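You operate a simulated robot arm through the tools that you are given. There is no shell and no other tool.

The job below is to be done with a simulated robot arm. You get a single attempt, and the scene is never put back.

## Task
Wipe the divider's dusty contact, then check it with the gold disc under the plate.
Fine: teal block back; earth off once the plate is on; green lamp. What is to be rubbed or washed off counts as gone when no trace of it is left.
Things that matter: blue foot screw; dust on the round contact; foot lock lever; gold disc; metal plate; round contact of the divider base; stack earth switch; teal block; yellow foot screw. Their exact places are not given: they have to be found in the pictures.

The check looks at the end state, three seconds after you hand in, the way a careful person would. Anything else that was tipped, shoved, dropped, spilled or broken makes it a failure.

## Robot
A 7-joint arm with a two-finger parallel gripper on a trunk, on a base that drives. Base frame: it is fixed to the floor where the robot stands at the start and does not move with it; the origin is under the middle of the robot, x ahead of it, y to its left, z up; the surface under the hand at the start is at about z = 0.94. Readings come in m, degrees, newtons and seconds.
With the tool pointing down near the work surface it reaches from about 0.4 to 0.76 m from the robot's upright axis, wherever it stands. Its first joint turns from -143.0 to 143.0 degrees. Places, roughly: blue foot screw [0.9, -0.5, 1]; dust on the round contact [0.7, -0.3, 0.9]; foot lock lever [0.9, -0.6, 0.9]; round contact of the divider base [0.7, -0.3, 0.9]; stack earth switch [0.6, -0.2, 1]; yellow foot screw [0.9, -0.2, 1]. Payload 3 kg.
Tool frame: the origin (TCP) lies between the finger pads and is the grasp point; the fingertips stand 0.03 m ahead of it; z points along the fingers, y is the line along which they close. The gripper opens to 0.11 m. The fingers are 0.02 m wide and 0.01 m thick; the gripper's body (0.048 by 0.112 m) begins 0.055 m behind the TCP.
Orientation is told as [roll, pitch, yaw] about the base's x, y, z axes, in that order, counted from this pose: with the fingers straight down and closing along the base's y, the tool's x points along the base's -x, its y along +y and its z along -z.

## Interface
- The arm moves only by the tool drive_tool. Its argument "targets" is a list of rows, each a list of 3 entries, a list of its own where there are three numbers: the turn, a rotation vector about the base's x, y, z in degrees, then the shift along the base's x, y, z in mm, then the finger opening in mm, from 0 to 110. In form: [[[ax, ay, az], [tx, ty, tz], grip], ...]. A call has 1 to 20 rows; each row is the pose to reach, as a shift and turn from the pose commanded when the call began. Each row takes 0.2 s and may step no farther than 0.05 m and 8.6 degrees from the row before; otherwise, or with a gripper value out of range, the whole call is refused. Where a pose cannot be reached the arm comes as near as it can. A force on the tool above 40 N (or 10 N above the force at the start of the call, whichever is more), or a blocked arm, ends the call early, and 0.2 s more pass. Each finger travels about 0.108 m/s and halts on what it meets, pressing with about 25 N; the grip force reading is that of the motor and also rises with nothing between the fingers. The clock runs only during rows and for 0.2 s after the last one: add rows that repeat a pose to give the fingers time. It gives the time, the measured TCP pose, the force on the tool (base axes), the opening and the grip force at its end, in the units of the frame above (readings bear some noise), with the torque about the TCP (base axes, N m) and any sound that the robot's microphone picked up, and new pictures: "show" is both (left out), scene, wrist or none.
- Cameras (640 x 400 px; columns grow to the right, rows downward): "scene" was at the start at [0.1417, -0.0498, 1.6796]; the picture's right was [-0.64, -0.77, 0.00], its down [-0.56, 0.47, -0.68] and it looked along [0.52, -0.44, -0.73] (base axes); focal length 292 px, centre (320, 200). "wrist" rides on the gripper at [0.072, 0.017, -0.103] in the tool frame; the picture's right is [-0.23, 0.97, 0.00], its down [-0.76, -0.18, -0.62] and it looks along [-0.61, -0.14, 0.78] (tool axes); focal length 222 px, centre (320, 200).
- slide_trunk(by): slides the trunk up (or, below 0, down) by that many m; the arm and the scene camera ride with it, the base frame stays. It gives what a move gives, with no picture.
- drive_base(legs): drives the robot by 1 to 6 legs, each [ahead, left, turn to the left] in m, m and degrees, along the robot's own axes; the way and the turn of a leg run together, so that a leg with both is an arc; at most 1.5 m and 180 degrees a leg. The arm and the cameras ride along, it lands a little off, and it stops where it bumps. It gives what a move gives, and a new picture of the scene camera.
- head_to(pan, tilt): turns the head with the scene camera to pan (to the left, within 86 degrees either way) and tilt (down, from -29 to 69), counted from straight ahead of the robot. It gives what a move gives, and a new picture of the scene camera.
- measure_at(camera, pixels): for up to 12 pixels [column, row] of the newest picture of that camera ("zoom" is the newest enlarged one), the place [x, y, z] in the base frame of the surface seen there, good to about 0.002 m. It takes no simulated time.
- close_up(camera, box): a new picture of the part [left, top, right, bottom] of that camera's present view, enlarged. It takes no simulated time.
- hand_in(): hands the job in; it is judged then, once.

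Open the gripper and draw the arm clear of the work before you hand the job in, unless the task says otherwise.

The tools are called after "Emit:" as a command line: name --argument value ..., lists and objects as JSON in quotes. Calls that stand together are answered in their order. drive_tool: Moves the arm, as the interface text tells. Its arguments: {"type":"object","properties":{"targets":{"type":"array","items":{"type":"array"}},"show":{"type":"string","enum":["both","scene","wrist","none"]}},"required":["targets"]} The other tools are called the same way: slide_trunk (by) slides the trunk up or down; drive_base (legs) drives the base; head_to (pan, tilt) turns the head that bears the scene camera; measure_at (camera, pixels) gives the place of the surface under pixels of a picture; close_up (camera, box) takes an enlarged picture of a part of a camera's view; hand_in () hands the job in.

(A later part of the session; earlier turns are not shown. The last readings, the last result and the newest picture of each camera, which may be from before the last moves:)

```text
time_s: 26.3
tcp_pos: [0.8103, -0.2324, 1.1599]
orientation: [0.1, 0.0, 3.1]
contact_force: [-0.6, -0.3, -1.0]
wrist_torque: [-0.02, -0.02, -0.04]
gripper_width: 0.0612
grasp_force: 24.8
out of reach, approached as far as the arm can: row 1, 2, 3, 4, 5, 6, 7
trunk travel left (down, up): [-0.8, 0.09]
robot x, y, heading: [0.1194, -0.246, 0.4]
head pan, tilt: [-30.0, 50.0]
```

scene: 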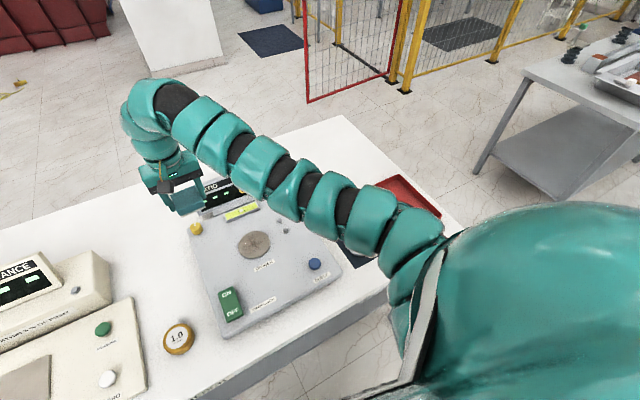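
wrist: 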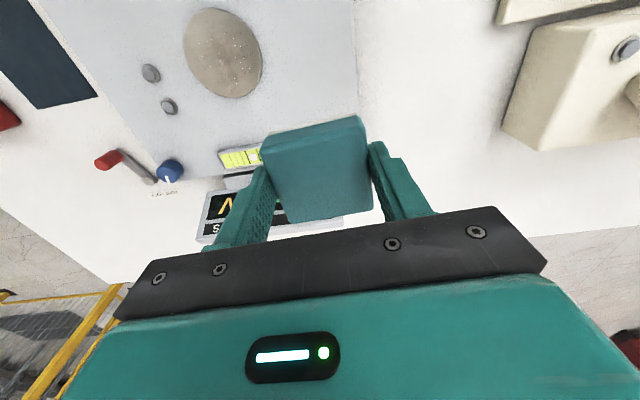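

The hand slid along a minimum-distance limit that shrinks with lower height (wrist bend limit when the hand is high). I go down to z of about 1.03 while moving toward the contact.

Emit:
drive_tool --targets '[[[0, 0, 0], [0, 0, -40], 40], [[0, 0, 0], [0, 0, -80], 40], [[0, 0, 0], [0, 0, -115], 40], [[0, 0, -3], [-10, -20, -125], 40], [[0, 0, -3], [-25, -40, -125], 40], [[0, 0, -3], [-40, -60, -125], 40], [[0, 0, -3], [-55, -85, -125], 40], [[0, 0, -3], [-64, -107, -125], 40], [[0, 0, -3], [-64, -107, -125], 40]]'

```text
time_s: 28.3
tcp_pos: [0.7651, -0.3259, 0.9977]
orientation: [0.0, -0.1, 0.0]
contact_force: [0.4, 0.3, -2.4]
wrist_torque: [0.03, 0.02, -0.01]
gripper_width: 0.0613
grasp_force: 24.5
out of reach, approached as far as the arm can: row 5, 6, 7, 8, 9
trunk travel left (down, up): [-0.8, 0.09]
robot x, y, heading: [0.1198, -0.2465, 0.3]
head pan, tilt: [-30.0, 50.0]
```

scene: 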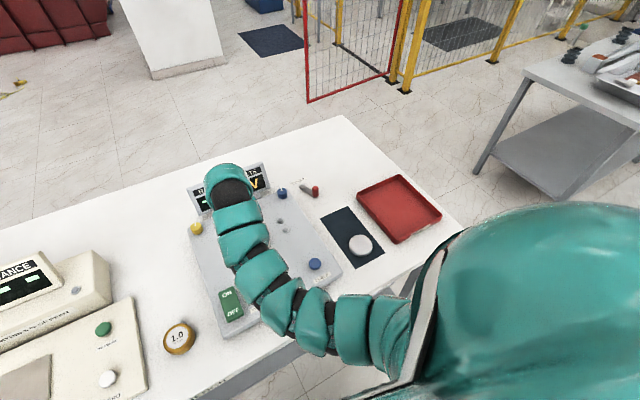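
wrist: 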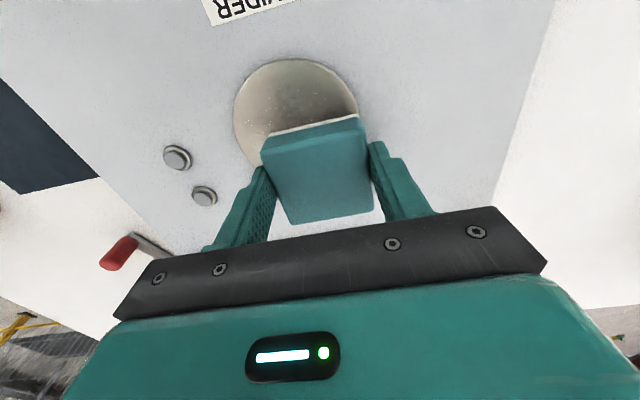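

The block is now at (0.765, -0.326), 11 mm above the contact plane. To get into the middle of the arm's working band I back the base up 0.055 m with the block held clear.

Emit:
drive_base --legs '[[-0.055, 0, 0]]'

Emit:
drive_tool --targets '[[[0, 0, 0], [10, 0, 5], 40], [[0, 0, 0], [20, -5, 10], 40], [[0, 0, 0], [20, -5, 10], 40]]'

```text
time_s: 29.2
tcp_pos: [0.7101, -0.3269, 0.9983]
orientation: [0.0, -0.2, 0.0]
contact_force: [-0.3, -1.2, -0.2]
wrist_torque: [-0.03, -0.03, 0.0]
gripper_width: 0.0611
grasp_force: 25.2
trunk travel left (down, up): [-0.8, 0.09]
robot x, y, heading: [0.0701, -0.2436, 0.6]
head pan, tilt: [-30.0, 50.0]
```

scene: 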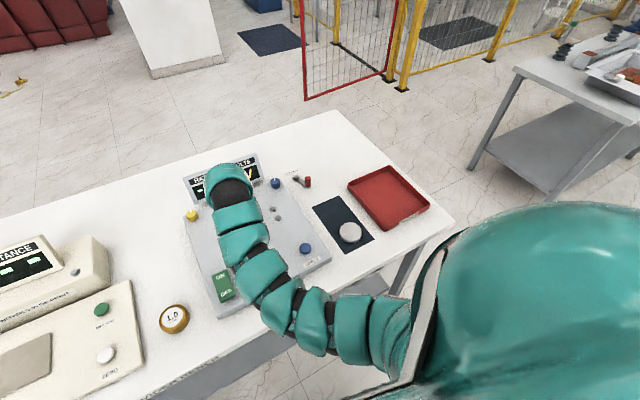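

```text
time_s: 30.0
tcp_pos: [0.7319, -0.331, 1.0072]
orientation: [0.1, -0.1, 0.0]
contact_force: [0.1, 0.5, -0.7]
wrist_torque: [0.01, 0.0, 0.03]
gripper_width: 0.0614
grasp_force: 24.8
trunk travel left (down, up): [-0.8, 0.09]
robot x, y, heading: [0.0692, -0.2495, 0.7]
head pan, tilt: [-30.0, 50.0]
```

scene: 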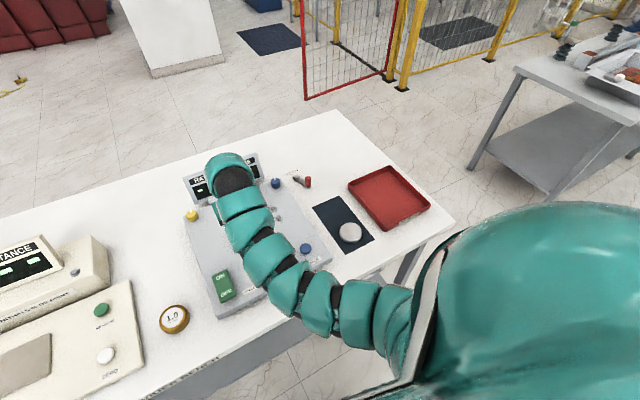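
wrist: 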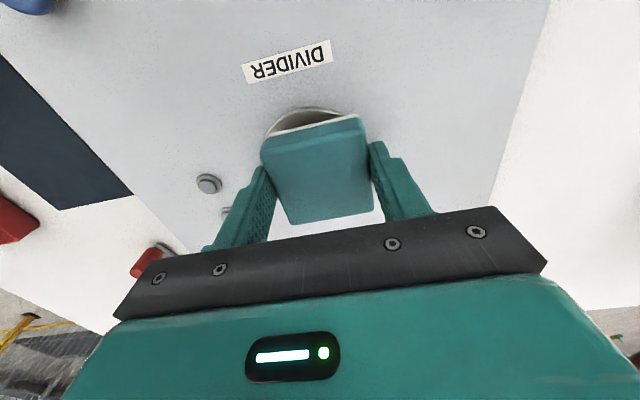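

Motion is free again. I move over the contact centre and lower gently until the block touches.

Emit:
drive_tool --targets '[[[0, 0, 0], [7, -5, 0], 40], [[0, 0, 0], [14, -9, -8], 40], [[0, 0, 0], [14, -9, -15], 40], [[0, 0, 0], [14, -9, -19], 40], [[0, 0, 0], [14, -9, -19], 40]]'

```text
time_s: 31.2
tcp_pos: [0.7458, -0.339, 0.9893]
orientation: [0.0, -0.1, 0.0]
contact_force: [0.5, -0.1, -1.5]
wrist_torque: [-0.03, 0.03, -0.01]
gripper_width: 0.0614
grasp_force: 24.7
trunk travel left (down, up): [-0.8, 0.09]
robot x, y, heading: [0.0657, -0.2443, 0.6]
head pan, tilt: [-30.0, 50.0]
```

scene: 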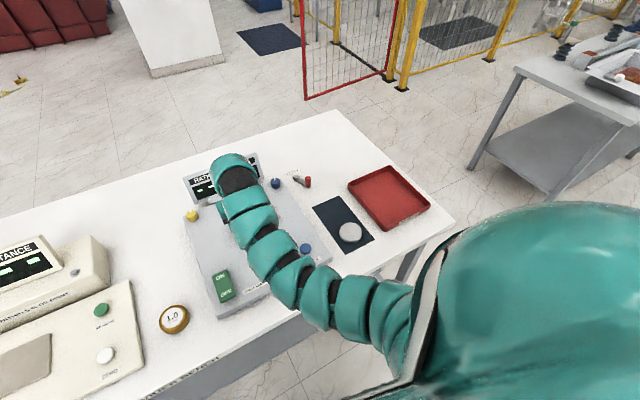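
wrist: 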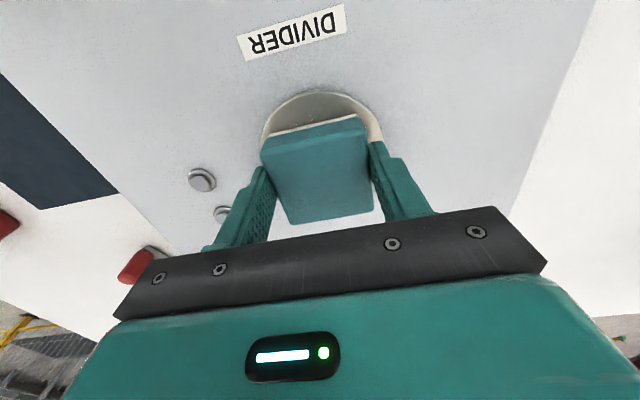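

No touch yet at z = 0.989. I lower a few more millimetres in tiny steps.

Emit:
drive_tool --targets '[[[0, 0, 0], [0, 0, -1.5], 40], [[0, 0, 0], [0, 0, -3], 40], [[0, 0, 0], [0, 0, -3.5], 40]]' --show "none"

```text
time_s: 32.0
tcp_pos: [0.7461, -0.3403, 0.9866]
orientation: [0.2, -0.1, 0.0]
contact_force: [0.1, -0.3, -0.9]
wrist_torque: [-0.03, 0.03, -0.01]
gripper_width: 0.0614
grasp_force: 24.9
trunk travel left (down, up): [-0.8, 0.09]
robot x, y, heading: [0.0653, -0.2453, 0.2]
head pan, tilt: [-30.0, 50.0]
```

Emit:
drive_tool --targets '[[[0, 0, 0], [0, 0, -1], 40], [[0, 0, 0], [0, 0, -2], 40], [[0, 0, 0], [0, 0, -2], 40]]' --show "none"

```text
time_s: 32.8
tcp_pos: [0.7459, -0.3399, 0.9851]
orientation: [0.0, -0.3, 0.0]
contact_force: [4.9, -1.8, 16.5]
wrist_torque: [-0.09, 0.2, 0.05]
gripper_width: 0.0613
grasp_force: 25.2
trunk travel left (down, up): [-0.8, 0.09]
robot x, y, heading: [0.0669, -0.2426, 0.4]
head pan, tilt: [-30.0, 50.0]
```

The block touches with 16 N; I ease it slightly and begin wiping with small back-and-forth strokes over the whole disc.

Emit:
drive_tool --targets '[[[0, 0, 0], [0, 0, 0.7], 40], [[0, 0, 0], [-10, 0, 0.7], 40], [[0, 0, 0], [-20, 0, 0.7], 40], [[0, 0, 0], [-10, 0, 0.7], 40], [[0, 0, 0], [0, 0, 0.7], 40], [[0, 0, 0], [10, 0, 0.7], 40], [[0, 0, 0], [20, 0, 0.7], 40], [[0, 0, 0], [10, 0, 0.7], 40], [[0, 0, 0], [0, 0, 0.7], 40]]'

```text
time_s: 34.8
tcp_pos: [0.7456, -0.3397, 0.9859]
orientation: [0.0, -0.2, 0.0]
contact_force: [2.3, 0.6, 11.7]
wrist_torque: [0.06, -0.17, 0.03]
gripper_width: 0.0615
grasp_force: 25.2
trunk travel left (down, up): [-0.8, 0.09]
robot x, y, heading: [0.0663, -0.2456, 0.7]
head pan, tilt: [-30.0, 50.0]
```

scene: 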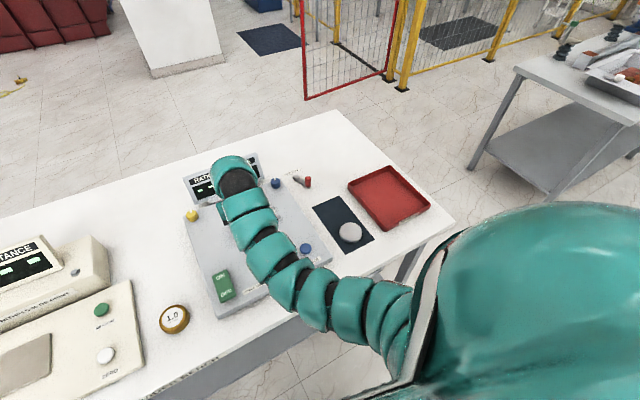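
wrist: 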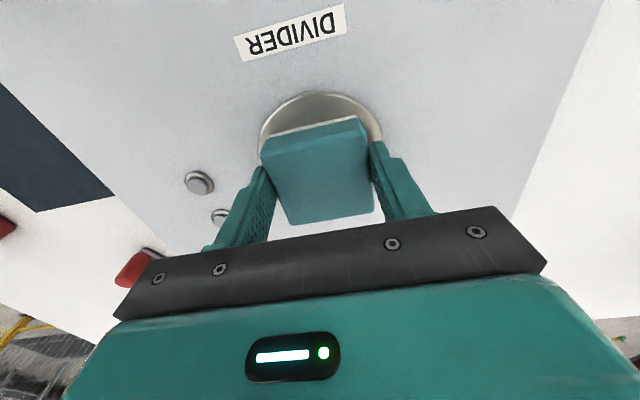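

The force stays near 12 N and the base did not move. I continue with the left and right bands and a loop around the rim.

Emit:
drive_tool --targets '[[[0, 0, 0], [0, -9, 0], 40], [[0, 0, 0], [0, -18, 0], 40], [[0, 0, 0], [-10, -18, 0], 40], [[0, 0, 0], [-18, -16, 0], 40], [[0, 0, 0], [-8, -18, 0], 40], [[0, 0, 0], [4, -18, 0], 40], [[0, 0, 0], [16, -16, 0], 40], [[0, 0, 0], [18, -6, 0], 40], [[0, 0, 0], [18, 6, 0], 40], [[0, 0, 0], [16, 16, 0], 40], [[0, 0, 0], [6, 18, 0], 40], [[0, 0, 0], [-6, 18, 0], 40], [[0, 0, 0], [-16, 16, 0], 40], [[0, 0, 0], [-6, 18, 0], 40], [[0, 0, 0], [6, 18, 0], 40], [[0, 0, 0], [0, 9, 0], 40], [[0, 0, 0], [0, 0, 0], 40], [[0, 0, 0], [-20, 0, 0], 40], [[0, 0, 0], [-10, 0, 0], 40], [[0, 0, 0], [0, 0, 0], 40]]'

```text
time_s: 39.0
tcp_pos: [0.7448, -0.3411, 0.985]
orientation: [0.0, -0.2, 0.0]
contact_force: [0.4, -0.4, 4.2]
wrist_torque: [0.02, 0.1, 0.02]
gripper_width: 0.0618
grasp_force: 24.8
trunk travel left (down, up): [-0.8, 0.09]
robot x, y, heading: [0.0665, -0.2463, 0.5]
head pan, tilt: [-30.0, 50.0]
```

scene: 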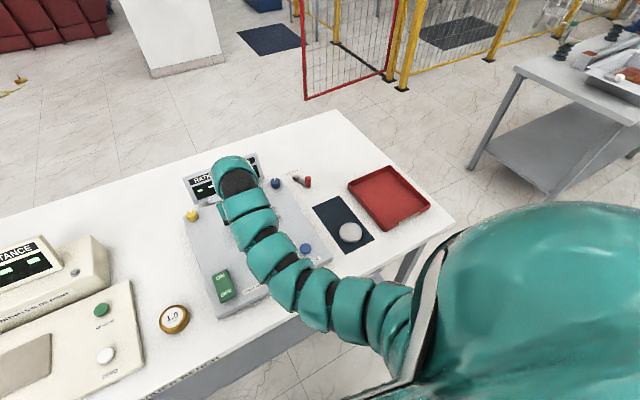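
wrist: 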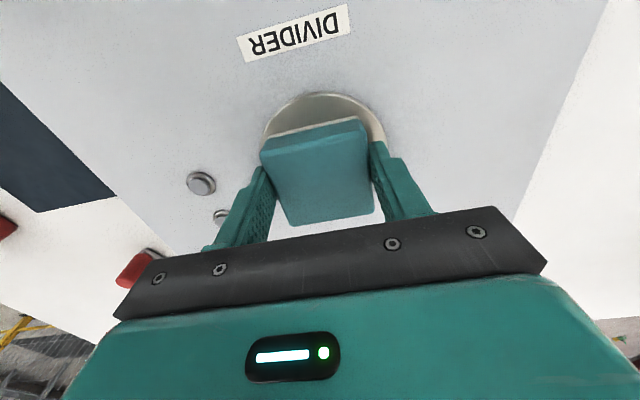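

I lift and move the block left to inspect the contact.

Emit:
drive_tool --targets '[[[0, 0, 0], [0, 0, 10], 40], [[0, 0, 0], [5, 15, 22], 40], [[0, 0, 0], [10, 50, 25], 40], [[0, 0, 0], [10, 90, 25], 40], [[0, 0, 0], [10, 120, 25], 40], [[0, 0, 0], [10, 140, 25], 40], [[0, 0, 0], [10, 140, 25], 40]]'

Emit:
close_up --camera "scene" --box '[210, 190, 310, 270]'

Emit:
close_up --camera "wrist" --box '[20, 20, 240, 200]'

```text
time_s: 40.6
tcp_pos: [0.7556, -0.2002, 1.0106]
orientation: [0.1, -0.1, 0.0]
contact_force: [0.3, -1.0, -1.1]
wrist_torque: [-0.03, 0.02, 0.02]
gripper_width: 0.0612
grasp_force: 25.2
trunk travel left (down, up): [-0.8, 0.09]
robot x, y, heading: [0.0665, -0.2473, 0.5]
head pan, tilt: [-30.0, 50.0]
```

scene: 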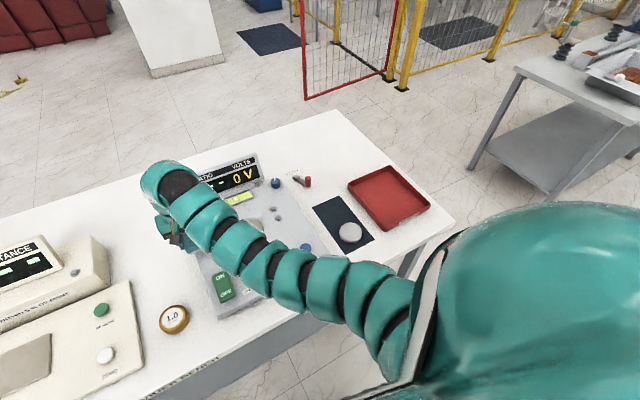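
wrist: 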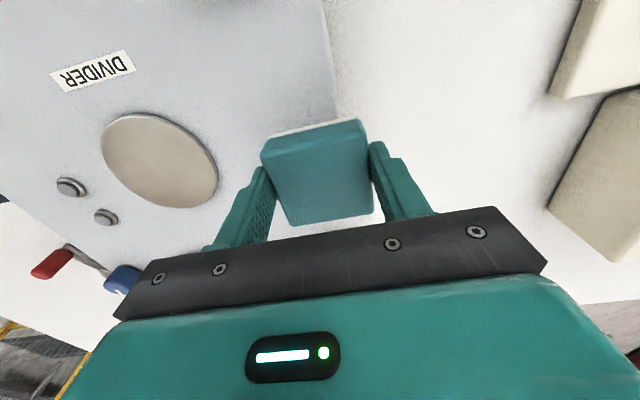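

```text
5.00 times, centred on (260, 230) of scene
```

zoom: 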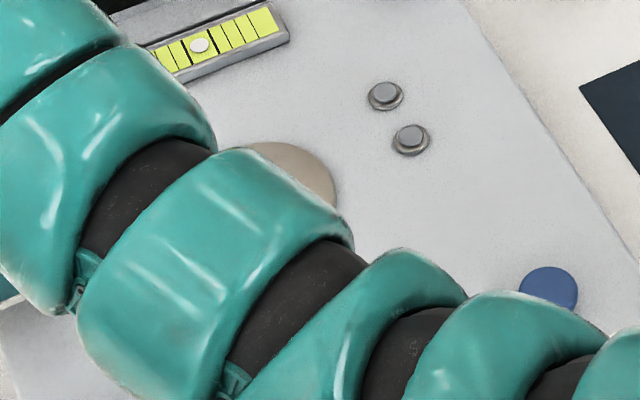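

```text
2.22 times, centred on (130, 110) of wrist
```

zoom: 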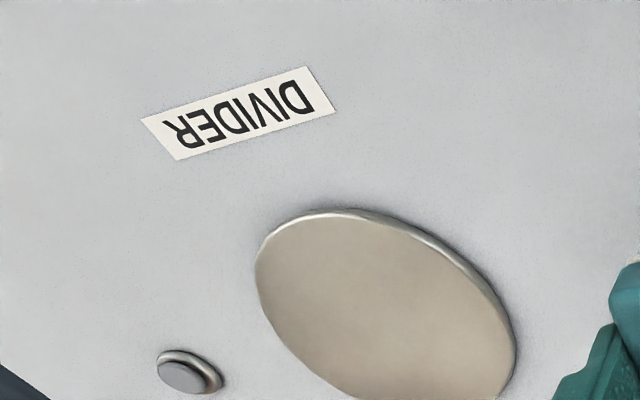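

The contact looks clean; I enlarge it once more to be sure no speck remains.

Emit:
close_up --camera "wrist" --box '[95, 105, 225, 215]'

Emit:
measure_at --camera "wrist" --pixels '[[160, 160], [105, 145], [214, 180], [150, 116], [175, 203], [71, 186], [106, 216]]'

```text
3.64 times, centred on (160, 160) of wrist
```

zoom: 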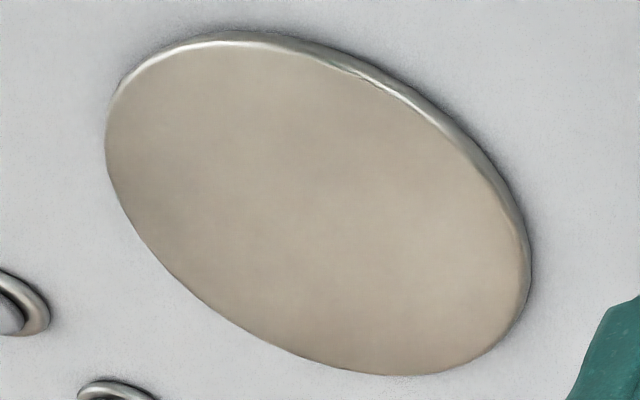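

```text
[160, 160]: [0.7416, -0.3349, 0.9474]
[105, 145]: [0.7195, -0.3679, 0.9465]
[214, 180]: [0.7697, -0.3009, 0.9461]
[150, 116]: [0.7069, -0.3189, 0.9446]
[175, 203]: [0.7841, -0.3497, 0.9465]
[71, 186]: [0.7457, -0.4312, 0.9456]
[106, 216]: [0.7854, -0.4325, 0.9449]
```

Clean all over. Since the readings of the contact differ by about 6 mm from before, I compare fixed table items (disc, plate) to see whether that is frame drift.

Emit:
measure_at --camera "scene" --pixels '[[173, 318], [350, 231], [306, 248], [313, 205], [353, 193], [276, 183], [191, 216], [103, 310], [105, 354], [275, 210], [278, 218]]'

Emit:
close_up --camera "scene" --box '[230, 160, 390, 260]'

```text
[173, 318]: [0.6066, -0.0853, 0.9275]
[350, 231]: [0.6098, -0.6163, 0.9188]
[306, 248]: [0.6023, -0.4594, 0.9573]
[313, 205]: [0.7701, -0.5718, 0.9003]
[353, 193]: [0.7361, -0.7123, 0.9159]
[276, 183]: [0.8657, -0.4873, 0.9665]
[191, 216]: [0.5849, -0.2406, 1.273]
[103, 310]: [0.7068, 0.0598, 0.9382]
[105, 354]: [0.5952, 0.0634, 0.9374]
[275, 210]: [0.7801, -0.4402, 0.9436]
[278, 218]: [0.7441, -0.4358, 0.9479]
```

```text
4.00 times, centred on (310, 210) of scene
```

zoom: 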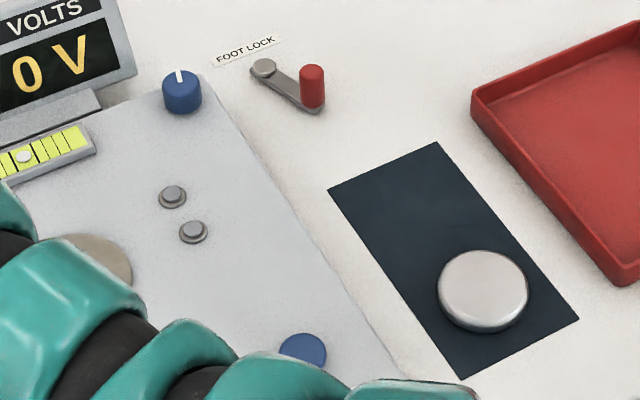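

All fixed items read as before, so nothing moved. I carry the block left toward its home, then drive ahead 0.035 m for the reach.

Emit:
drive_tool --targets '[[[0, 0, 0], [0, 30, 5], 40], [[0, 0, -1], [-5, 65, 5], 40], [[0, 0, -2], [-10, 95, 0], 40], [[0, 0, -2.5], [-10, 112, 0], 40], [[0, 0, -2.5], [-10, 112, 0], 40]]' --show "none"

Emit:
drive_base --legs '[[0.035, 0, 0]]'

```text
time_s: 41.8
tcp_pos: [0.7468, -0.0887, 1.0083]
orientation: [-0.1, 0.0, -2.5]
contact_force: [0.4, 0.0, -1.2]
wrist_torque: [0.03, 0.03, -0.01]
gripper_width: 0.0613
grasp_force: 25.0
trunk travel left (down, up): [-0.8, 0.09]
robot x, y, heading: [0.069, -0.2458, 0.6]
head pan, tilt: [-30.0, 50.0]
```

```text
time_s: 42.7
tcp_pos: [0.7826, -0.0895, 1.0067]
orientation: [0.1, -0.1, -2.5]
contact_force: [0.7, -0.1, -1.7]
wrist_torque: [0.03, 0.07, 0.0]
gripper_width: 0.0611
grasp_force: 25.7
trunk travel left (down, up): [-0.8, 0.09]
robot x, y, heading: [0.1043, -0.2465, 0.2]
head pan, tilt: [-30.0, 50.0]
```

scene: 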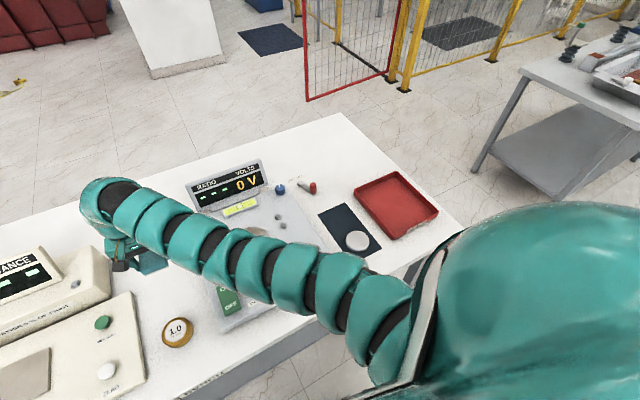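

The hand is at (0.783, -0.090). I lower the block toward its original spot (0.776, -0.085), stopping a few millimetres above the table.

Emit:
drive_tool --targets '[[[0, 0, 0], [-7, 4, -20], 40], [[0, 0, 0], [-7, 4, -45], 40], [[0, 0, 0], [-7, 4, -60], 40], [[0, 0, 0], [-7, 4, -63], 40], [[0, 0, 0], [-7, 4, -63], 40]]' --show "wrist"

```text
time_s: 43.9
tcp_pos: [0.7761, -0.0832, 0.9471]
orientation: [-0.1, 0.0, -2.5]
contact_force: [0.3, -0.4, -0.9]
wrist_torque: [-0.02, -0.01, -0.02]
gripper_width: 0.0611
grasp_force: 25.2
trunk travel left (down, up): [-0.8, 0.09]
robot x, y, heading: [0.102, -0.2484, 0.3]
head pan, tilt: [-30.0, 50.0]
```

wrist: 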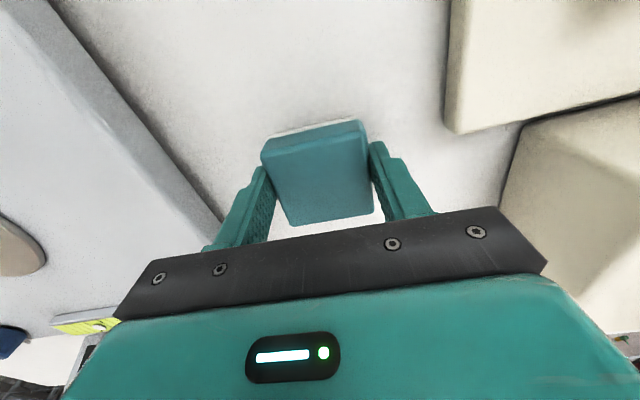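

Emit:
drive_tool --targets '[[[0, 0, 0], [0, -1, -4], 40], [[0, 0, 0], [0, -1, -6], 40], [[0, 0, 0], [0, -1, -7], 40], [[0, 0, 0], [0, -1, -7], 40]]' --show "none"

```text
time_s: 44.9
tcp_pos: [0.7747, -0.0856, 0.9391]
orientation: [0.0, -0.2, -2.5]
contact_force: [0.5, 0.1, 1.7]
wrist_torque: [-0.05, -0.01, -0.02]
gripper_width: 0.0613
grasp_force: 24.8
trunk travel left (down, up): [-0.8, 0.09]
robot x, y, heading: [0.1047, -0.2463, 0.5]
head pan, tilt: [-30.0, 50.0]
```

The block rests on the table (1.7 N). I open slowly and rise.

Emit:
drive_tool --targets '[[[0, 0, 0], [0, 0, 0], 62], [[0, 0, 0], [0, 0, 0], 75], [[0, 0, 0], [0, 0, 0], 88], [[0, 0, 0], [0, 0, 20], 88], [[0, 0, 0], [0, 0, 50], 88], [[0, 0, 0], [0, 0, 80], 88], [[0, 0, 0], [0, 0, 80], 88]]'

```text
time_s: 46.5
tcp_pos: [0.7752, -0.0848, 1.0196]
orientation: [0.0, -0.1, -2.5]
contact_force: [0.6, -0.3, 0.2]
wrist_torque: [-0.04, 0.0, 0.0]
gripper_width: 0.0875
grasp_force: 0.0
trunk travel left (down, up): [-0.8, 0.09]
robot x, y, heading: [0.108, -0.2472, 0.3]
head pan, tilt: [-30.0, 50.0]
```

scene: 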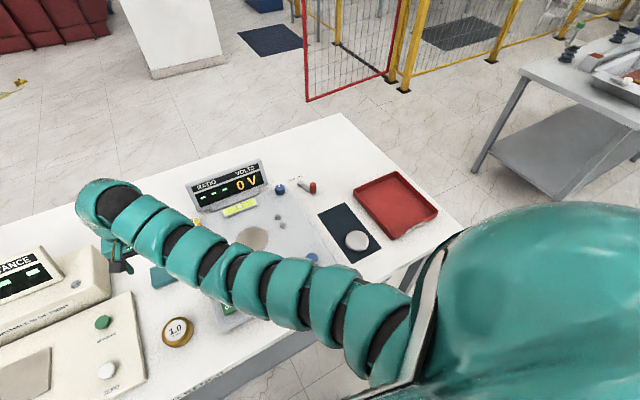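
wrist: 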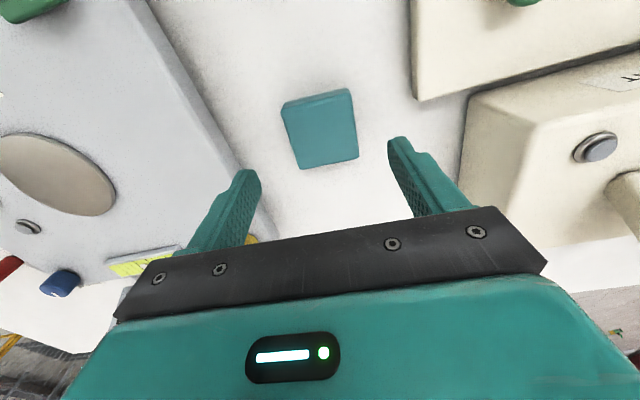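

The block is back at its place and the contact shines clean. Next the gold disc at about (0.604, -0.083): I back the base 0.16 m with the raised hand and look down on it.

Emit:
drive_base --legs '[[-0.16, 0, 0]]'

Emit:
drive_tool --targets '[[[0, 0, 0], [0, 0, 0], 100], [[0, 0, 2.5], [0, 0, 20], 100], [[0, 0, 2.5], [0, 0, 20], 100]]'

```text
time_s: 47.9
tcp_pos: [0.6135, -0.087, 1.0194]
orientation: [0.1, -0.2, -2.5]
contact_force: [-0.2, -0.2, -0.5]
wrist_torque: [0.0, -0.04, 0.01]
gripper_width: 0.0882
grasp_force: 0.0
trunk travel left (down, up): [-0.8, 0.09]
robot x, y, heading: [-0.0612, -0.2467, 0.4]
head pan, tilt: [-30.0, 50.0]
```

scene: 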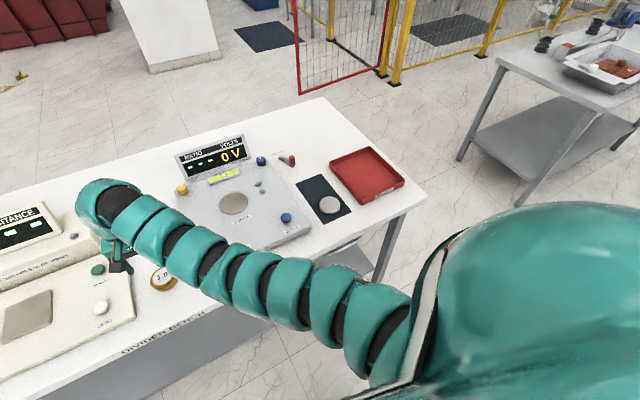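

```text
time_s: 48.7
tcp_pos: [0.6134, -0.0864, 1.0396]
orientation: [0.1, -0.1, 0.1]
contact_force: [0.0, -0.3, -0.4]
wrist_torque: [0.0, -0.01, 0.0]
gripper_width: 0.0999
grasp_force: 0.0
trunk travel left (down, up): [-0.8, 0.09]
robot x, y, heading: [-0.0569, -0.2429, 0.5]
head pan, tilt: [-30.0, 50.0]
```

scene: 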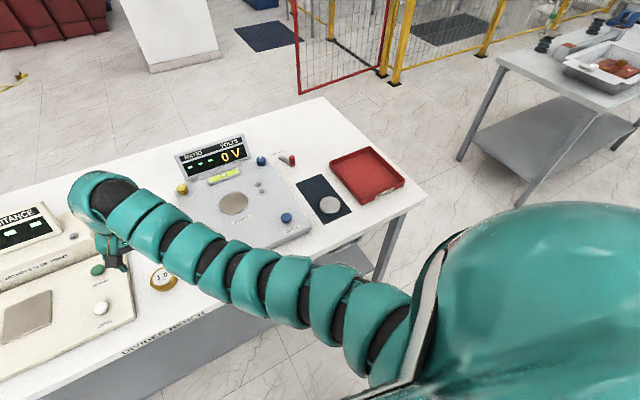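
wrist: 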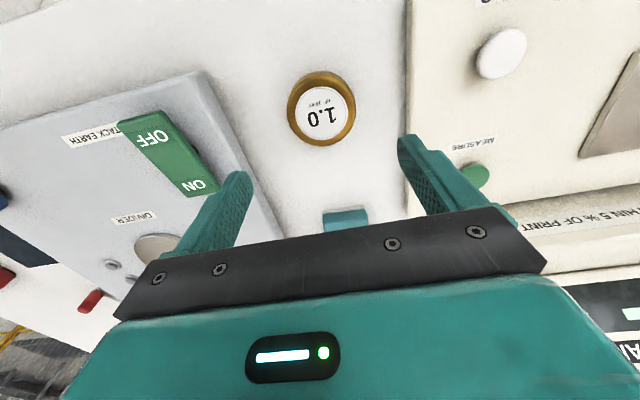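

I measure the disc's centre and rims (centre about 321, 107) and the neighbours' clearance in the wrist view.

Emit:
measure_at --camera "wrist" --pixels '[[322, 108], [292, 108], [351, 106], [318, 77], [327, 140], [400, 100], [215, 160], [412, 125], [235, 170], [200, 170]]'

Emit:
close_up --camera "wrist" --box '[270, 60, 380, 150]'

Emit:
measure_at --camera "scene" --pixels '[[163, 280], [330, 205], [232, 204]]'

```text
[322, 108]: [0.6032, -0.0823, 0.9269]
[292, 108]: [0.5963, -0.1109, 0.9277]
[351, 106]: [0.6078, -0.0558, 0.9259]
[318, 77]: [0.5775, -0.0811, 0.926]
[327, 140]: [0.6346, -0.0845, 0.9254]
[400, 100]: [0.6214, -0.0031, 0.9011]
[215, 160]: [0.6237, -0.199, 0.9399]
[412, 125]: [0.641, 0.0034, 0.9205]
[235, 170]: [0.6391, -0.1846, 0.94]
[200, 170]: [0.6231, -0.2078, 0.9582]
```

```text
4.44 times, centred on (325, 105) of wrist
```

zoom: 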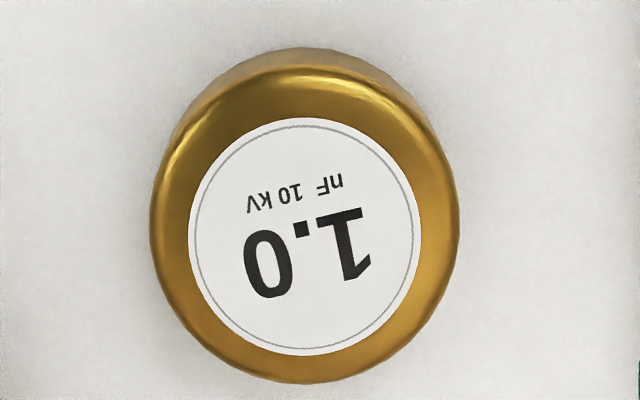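

```text
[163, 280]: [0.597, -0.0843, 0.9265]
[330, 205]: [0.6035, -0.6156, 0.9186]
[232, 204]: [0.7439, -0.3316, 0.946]
```

Disc centre (0.604, -0.083), about 59 mm wide. I go down around it with the fingers at 86 mm, stopping at z of about 0.943.

Emit:
drive_tool --targets '[[[0, 0, 0], [-9, 3, -30], 86], [[0, 0, 0], [-9.5, 3, -65], 86], [[0, 0, 0], [-9.5, 3, -90], 86], [[0, 0, 0], [-9.5, 3, -97], 86], [[0, 0, 0], [-9.5, 3, -97], 86]]' --show "wrist"

```text
time_s: 49.9
tcp_pos: [0.604, -0.0843, 0.942]
orientation: [0.2, -0.2, -0.1]
contact_force: [0.4, 0.1, -0.5]
wrist_torque: [0.02, 0.04, -0.01]
gripper_width: 0.0863
grasp_force: 0.1
trunk travel left (down, up): [-0.8, 0.09]
robot x, y, heading: [-0.0559, -0.2484, 0.4]
head pan, tilt: [-30.0, 50.0]
```

wrist: 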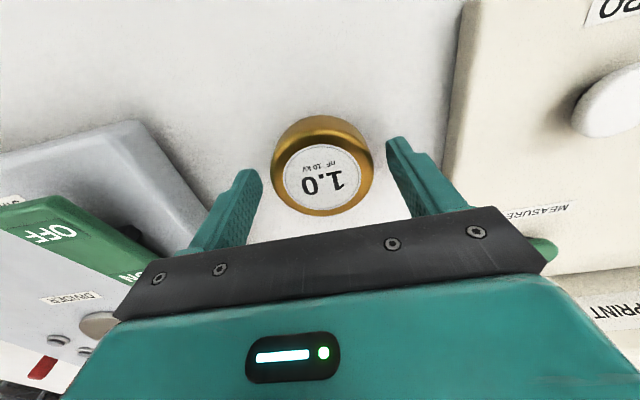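

Centred on the disc. I close, then lift gently.

Emit:
drive_tool --targets '[[[0, 0, 0], [0, 0, -1], 62], [[0, 0, 0], [0, 0, -1], 45], [[0, 0, 0], [0, 0, -1], 45], [[0, 0, 0], [0, 0, -1], 45], [[0, 0, 0], [0, 0, 15], 45], [[0, 0, 0], [0, 0, 40], 45], [[0, 0, 0], [0, 0, 70], 45], [[0, 0, 0], [0, 0, 70], 45]]'

```text
time_s: 51.7
tcp_pos: [0.6061, -0.0834, 1.0128]
orientation: [-0.1, -0.1, 0.0]
contact_force: [-0.4, 1.3, -2.6]
wrist_torque: [0.01, 0.06, -0.01]
gripper_width: 0.0671
grasp_force: 24.7
trunk travel left (down, up): [-0.8, 0.09]
robot x, y, heading: [-0.0605, -0.2466, 0.1]
head pan, tilt: [-30.0, 50.0]
```

scene: 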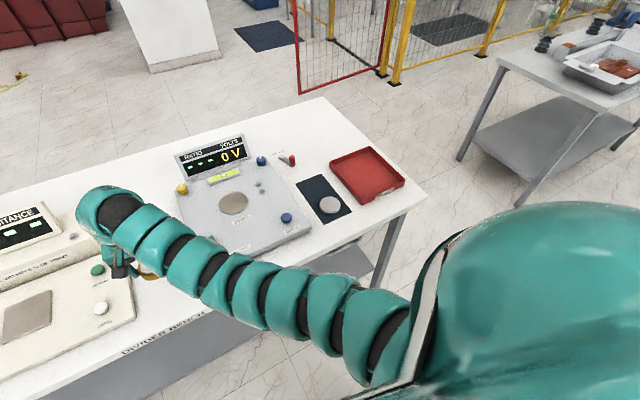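
wrist: 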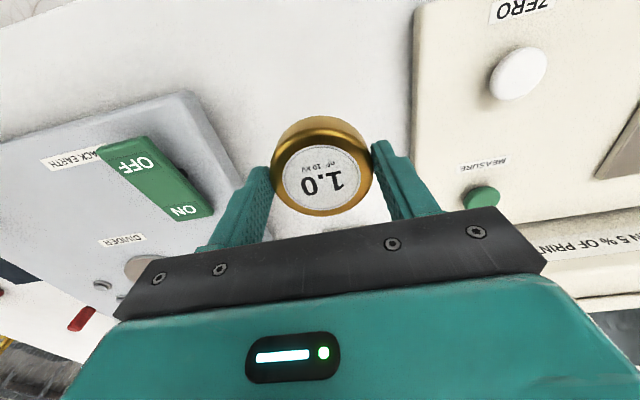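

The disc is held (67 mm), its bottom at about z 0.973. I drive 0.13 m ahead, passing well above the block, then swing right over the contact.

Emit:
drive_base --legs '[[0.13, 0, 0]]'

Emit:
drive_tool --targets '[[[0, 0, 0], [10, -20, 0], 45], [[0, 0, 0], [10, -50, 0], 45], [[0, 0, 0], [10, -85, 0], 45], [[0, 0, 0], [10, -120, 0], 45], [[0, 0, 0], [10, -155, 0], 45], [[0, 0, 0], [10, -190, 0], 45], [[0, 0, 0], [10, -225, 0], 45], [[0, 0, 0], [8, -250, -2], 45], [[0, 0, 0], [8, -250, -2], 45]]'

```text
time_s: 53.0
tcp_pos: [0.7358, -0.0837, 1.0104]
orientation: [0.0, -0.1, -0.1]
contact_force: [0.8, -0.1, -2.6]
wrist_torque: [0.05, 0.03, -0.01]
gripper_width: 0.0672
grasp_force: 24.9
trunk travel left (down, up): [-0.8, 0.09]
robot x, y, heading: [0.0728, -0.2466, 0.7]
head pan, tilt: [-30.0, 50.0]
```

scene: 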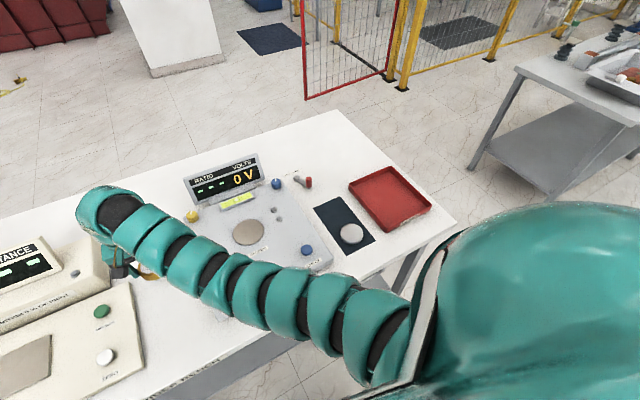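

```text
time_s: 55.0
tcp_pos: [0.7411, -0.3341, 1.009]
orientation: [0.1, -0.2, 0.0]
contact_force: [-0.9, 0.2, -3.0]
wrist_torque: [0.01, 0.01, 0.02]
gripper_width: 0.0671
grasp_force: 25.3
trunk travel left (down, up): [-0.8, 0.09]
robot x, y, heading: [0.0677, -0.2447, 0.5]
head pan, tilt: [-30.0, 50.0]
```

scene: 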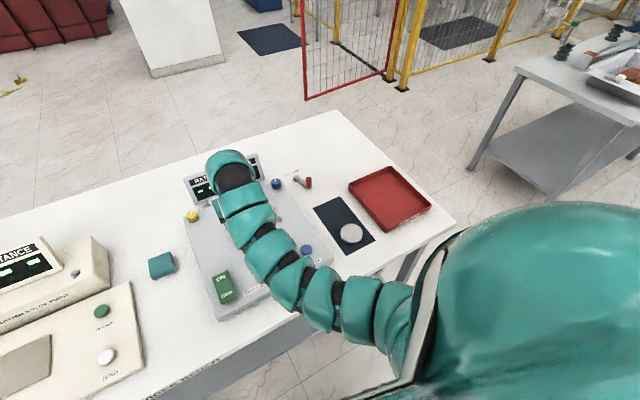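
wrist: 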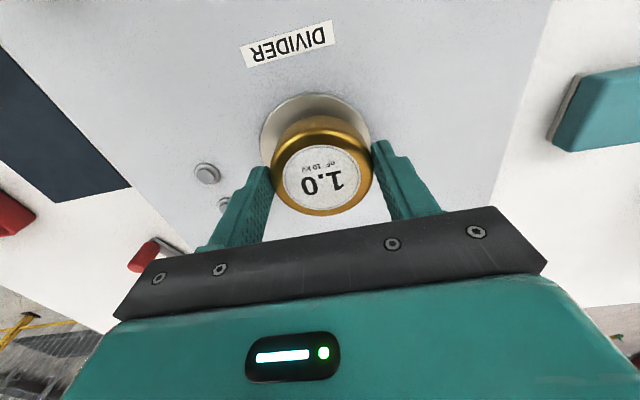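

The disc hovers over the contact. I measure rim points of contact and disc in the same wrist picture to align them.

Emit:
measure_at --camera "wrist" --pixels '[[263, 132], [275, 112], [295, 99], [318, 95], [340, 99], [360, 112], [323, 178], [290, 165], [357, 160], [330, 212], [320, 148], [369, 130]]'

Emit:
close_up --camera "wrist" --box '[240, 80, 400, 220]'

```text
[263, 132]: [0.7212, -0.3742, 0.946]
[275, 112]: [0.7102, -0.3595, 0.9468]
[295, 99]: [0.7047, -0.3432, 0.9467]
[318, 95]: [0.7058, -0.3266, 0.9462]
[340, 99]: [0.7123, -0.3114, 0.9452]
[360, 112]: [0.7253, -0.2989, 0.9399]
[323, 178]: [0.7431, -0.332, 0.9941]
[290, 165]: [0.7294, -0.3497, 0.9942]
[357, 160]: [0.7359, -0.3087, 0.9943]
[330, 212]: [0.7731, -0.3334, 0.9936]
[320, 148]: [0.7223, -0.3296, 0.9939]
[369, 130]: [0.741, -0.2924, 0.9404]
```

```text
2.86 times, centred on (320, 150) of wrist
```

zoom: 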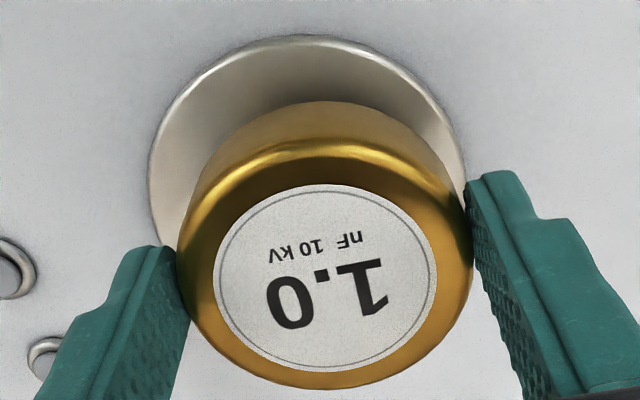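

The contact centre fits to about (0.747, -0.3375), the disc is at (0.743, -0.332). I shift +4, -5 mm and lower to just above.

Emit:
drive_tool --targets '[[[0, 0, 0], [4, -5, 0], 45], [[0, 0, 0], [4, -5, -10], 45], [[0, 0, 0], [4, -5, -18], 45], [[0, 0, 0], [4, -5, -20], 45], [[0, 0, 0], [4, -5, -20], 45]]' --show "wrist"

Emit:
close_up --camera "wrist" --box '[240, 80, 400, 220]'

```text
time_s: 56.2
tcp_pos: [0.7467, -0.3379, 0.9912]
orientation: [0.0, -0.1, 0.0]
contact_force: [0.1, 0.7, -3.7]
wrist_torque: [-0.03, -0.01, 0.02]
gripper_width: 0.0672
grasp_force: 25.1
trunk travel left (down, up): [-0.8, 0.09]
robot x, y, heading: [0.0705, -0.249, 0.4]
head pan, tilt: [-30.0, 50.0]
```

wrist: 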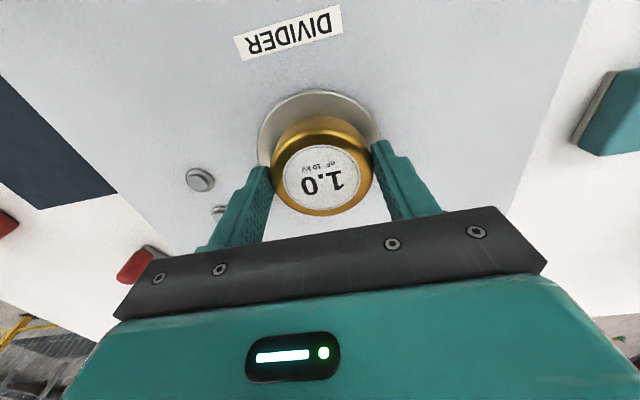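

```text
2.86 times, centred on (320, 150) of wrist
```

zoom: 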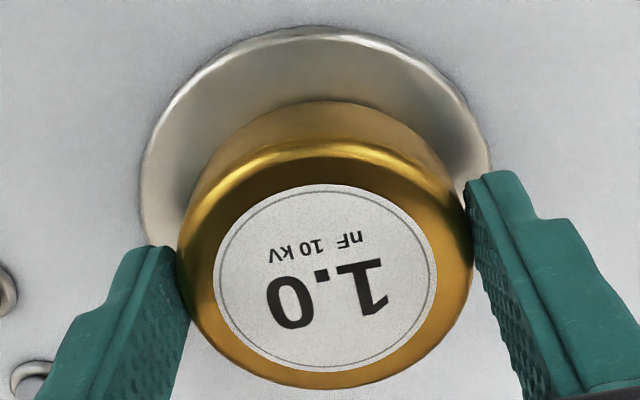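

Well centred. I lower until it touches.

Emit:
drive_tool --targets '[[[0, 0, 0], [0, 0, -2], 45], [[0, 0, 0], [0, 0, -3], 45], [[0, 0, 0], [0, 0, -4], 45], [[0, 0, 0], [0, 0, -4], 45]]' --show "none"

```text
time_s: 57.2
tcp_pos: [0.7459, -0.3373, 0.9874]
orientation: [0.0, -0.3, 0.0]
contact_force: [0.8, -2.7, 16.6]
wrist_torque: [-0.18, 0.3, -0.02]
gripper_width: 0.0672
grasp_force: 25.0
trunk travel left (down, up): [-0.8, 0.09]
robot x, y, heading: [0.0676, -0.2506, 0.5]
head pan, tilt: [-30.0, 50.0]
```

It touches with 16 N, so it is seated. I ease up 1 mm, open slowly and rise.

Emit:
drive_tool --targets '[[[0, 0, 0], [0, 0, 1], 45], [[0, 0, 0], [0, 0, 1], 68], [[0, 0, 0], [0, 0, 1], 78], [[0, 0, 0], [0, 0, 1], 90], [[0, 0, 0], [0, 0, 10], 90], [[0, 0, 0], [0, 0, 25], 90], [[0, 0, 0], [5, 0, 45], 90], [[0, 0, 0], [5, 0, 45], 90]]'

Emit:
close_up --camera "wrist" --box '[220, 60, 400, 220]'

```text
time_s: 59.0
tcp_pos: [0.7552, -0.3378, 1.0272]
orientation: [0.0, -0.1, 0.0]
contact_force: [0.5, -0.1, 0.5]
wrist_torque: [-0.02, 0.0, -0.05]
gripper_width: 0.09
grasp_force: 0.0
out of reach, approached as far as the arm can: row 7, 8
trunk travel left (down, up): [-0.8, 0.09]
robot x, y, heading: [0.0724, -0.2488, 0.2]
head pan, tilt: [-30.0, 50.0]
```

scene: 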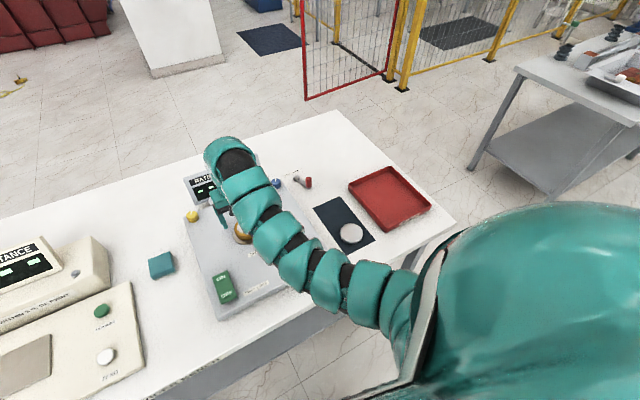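
wrist: 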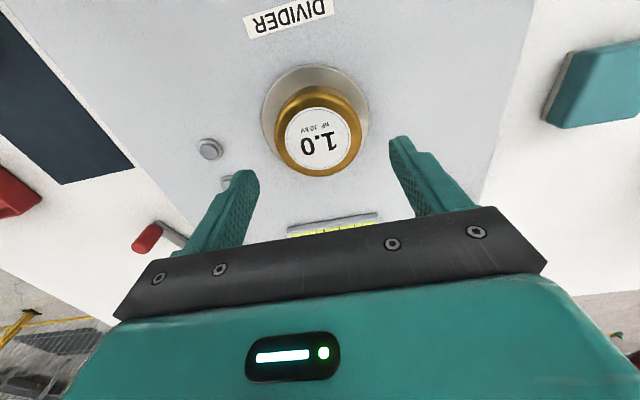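

```text
2.50 times, centred on (310, 140) of wrist
```

zoom: 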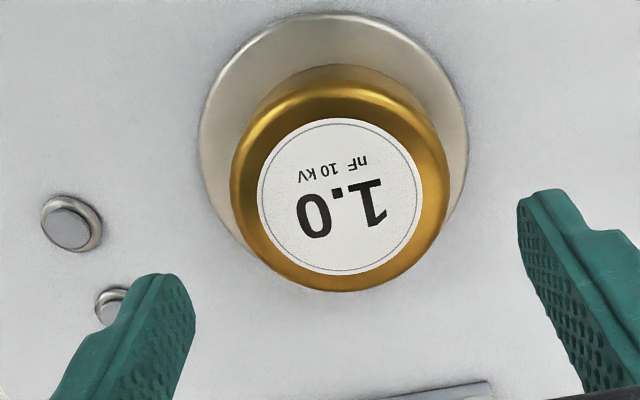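

The disc sits centred on the contact. For more headroom I raise the trunk 0.04 m, then drive back and to the right to come above the plate at about (0.605, -0.614).

Emit:
slide_trunk --by 0.04

Emit:
drive_base --legs '[[-0.15, 0, 0], [0, -0.275, 0]]'

Emit:
drive_tool --targets '[[[0, 0, 0], [0, 0, 0], 100]]'

```text
time_s: 59.8
tcp_pos: [0.756, -0.3368, 1.067]
orientation: [0.0, -0.1, 0.0]
contact_force: [0.0, 0.1, 0.9]
wrist_torque: [0.01, -0.01, -0.01]
gripper_width: 0.09
grasp_force: 0.0
trunk travel left (down, up): [-0.84, 0.05]
robot x, y, heading: [0.073, -0.2475, 0.4]
head pan, tilt: [-30.0, 50.0]
```

```text
time_s: 62.7
tcp_pos: [0.6066, -0.618, 1.0677]
orientation: [0.1, -0.1, -0.2]
contact_force: [0.2, 0.1, 0.4]
wrist_torque: [-0.01, 0.01, -0.03]
gripper_width: 0.0899
grasp_force: 0.2
trunk travel left (down, up): [-0.84, 0.05]
robot x, y, heading: [-0.0762, -0.5197, 0.1]
head pan, tilt: [-30.0, 50.0]
```

scene: 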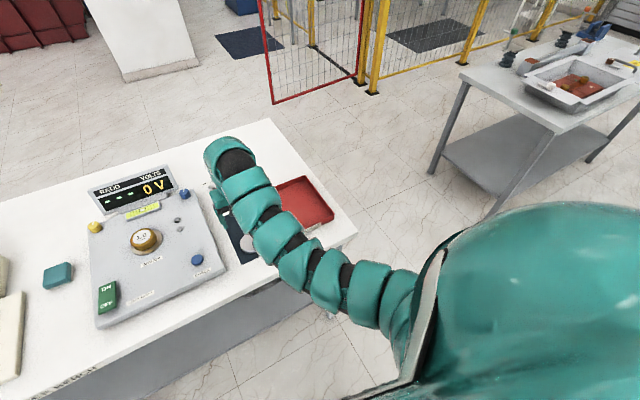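

```text
time_s: 63.1
tcp_pos: [0.6055, -0.6175, 1.0682]
orientation: [-0.1, 0.0, -0.2]
contact_force: [-0.3, -0.8, 0.4]
wrist_torque: [0.03, 0.0, -0.02]
gripper_width: 0.1001
grasp_force: 0.1
trunk travel left (down, up): [-0.84, 0.05]
robot x, y, heading: [-0.0775, -0.5214, 0.2]
head pan, tilt: [-30.0, 50.0]
```

scene: 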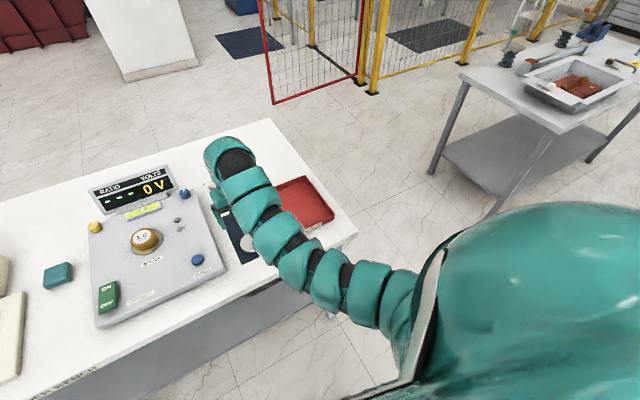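
wrist: 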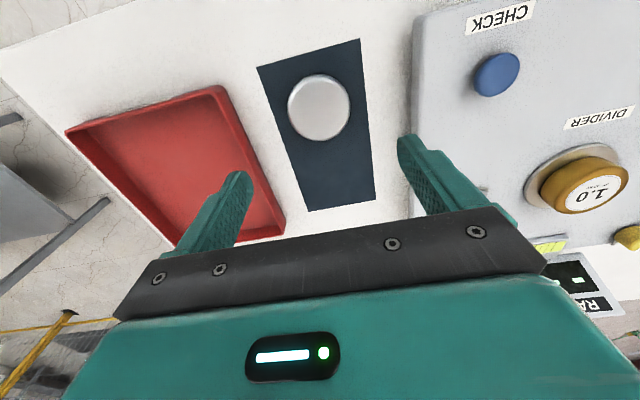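

The plate is at (319, 107) in the wrist view. I measure its rims and the clearance to the tray edge and the divider's side.

Emit:
measure_at --camera "wrist" --pixels '[[319, 107], [290, 108], [347, 106], [317, 79], [322, 137], [250, 125], [225, 92], [410, 100], [415, 60], [285, 220], [290, 150]]'

Emit:
close_up --camera "wrist" --box '[220, 40, 440, 200]'

```text
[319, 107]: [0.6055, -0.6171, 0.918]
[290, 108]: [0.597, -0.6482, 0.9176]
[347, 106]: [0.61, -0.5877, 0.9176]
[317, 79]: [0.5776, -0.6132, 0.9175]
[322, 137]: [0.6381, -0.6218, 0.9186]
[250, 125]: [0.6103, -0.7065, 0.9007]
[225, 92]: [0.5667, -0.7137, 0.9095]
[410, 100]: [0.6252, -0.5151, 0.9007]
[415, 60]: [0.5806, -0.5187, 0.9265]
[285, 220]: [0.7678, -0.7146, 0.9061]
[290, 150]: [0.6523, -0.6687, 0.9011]
```

```text
2.50 times, centred on (330, 120) of wrist
```

zoom: 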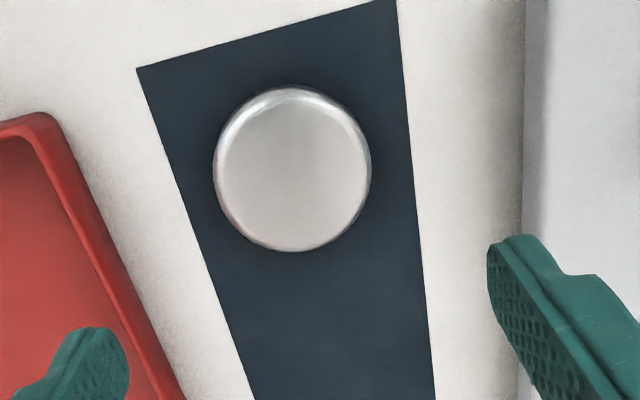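

The plate's centre is (0.606, -0.6175), about 63 mm wide; both sides are free. I go down in stages with a 90 mm opening.

Emit:
drive_tool --targets '[[[0, 0, 0], [0, 0, -30], 90], [[0, 0, 0], [0, 0, -65], 90], [[0, 0, 0], [0, 0, -95], 90], [[0, 0, 0], [0, 0, -115], 90], [[0, 0, 0], [0, 0, -126], 90], [[0, 0, 0], [0, 0, -126], 90]]' --show "wrist"

```text
time_s: 64.5
tcp_pos: [0.6083, -0.6162, 0.9428]
orientation: [0.0, -0.2, -0.2]
contact_force: [-0.1, -0.7, 0.0]
wrist_torque: [-0.01, -0.02, -0.01]
gripper_width: 0.09
grasp_force: 0.1
trunk travel left (down, up): [-0.84, 0.05]
robot x, y, heading: [-0.0784, -0.5248, 0.2]
head pan, tilt: [-30.0, 50.0]
```

wrist: 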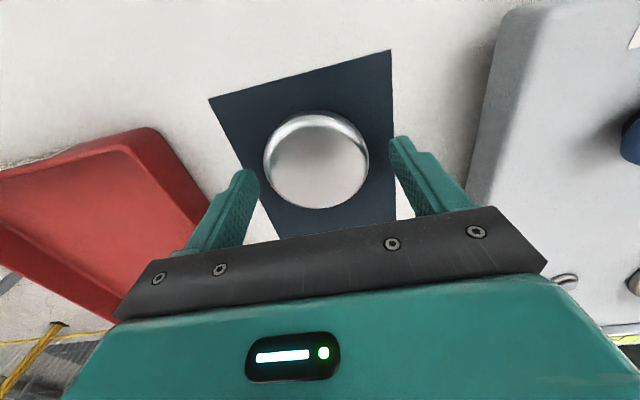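

Nearly centred. I measure the plate again from here for a fine correction.

Emit:
measure_at --camera "wrist" --pixels '[[317, 165], [267, 160], [366, 160], [316, 130], [317, 206], [250, 190], [393, 160]]'

```text
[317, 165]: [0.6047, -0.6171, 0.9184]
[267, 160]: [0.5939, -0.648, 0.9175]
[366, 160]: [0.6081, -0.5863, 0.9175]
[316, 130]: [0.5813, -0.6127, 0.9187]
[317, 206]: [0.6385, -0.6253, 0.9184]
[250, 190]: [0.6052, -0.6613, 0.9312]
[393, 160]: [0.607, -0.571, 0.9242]
```

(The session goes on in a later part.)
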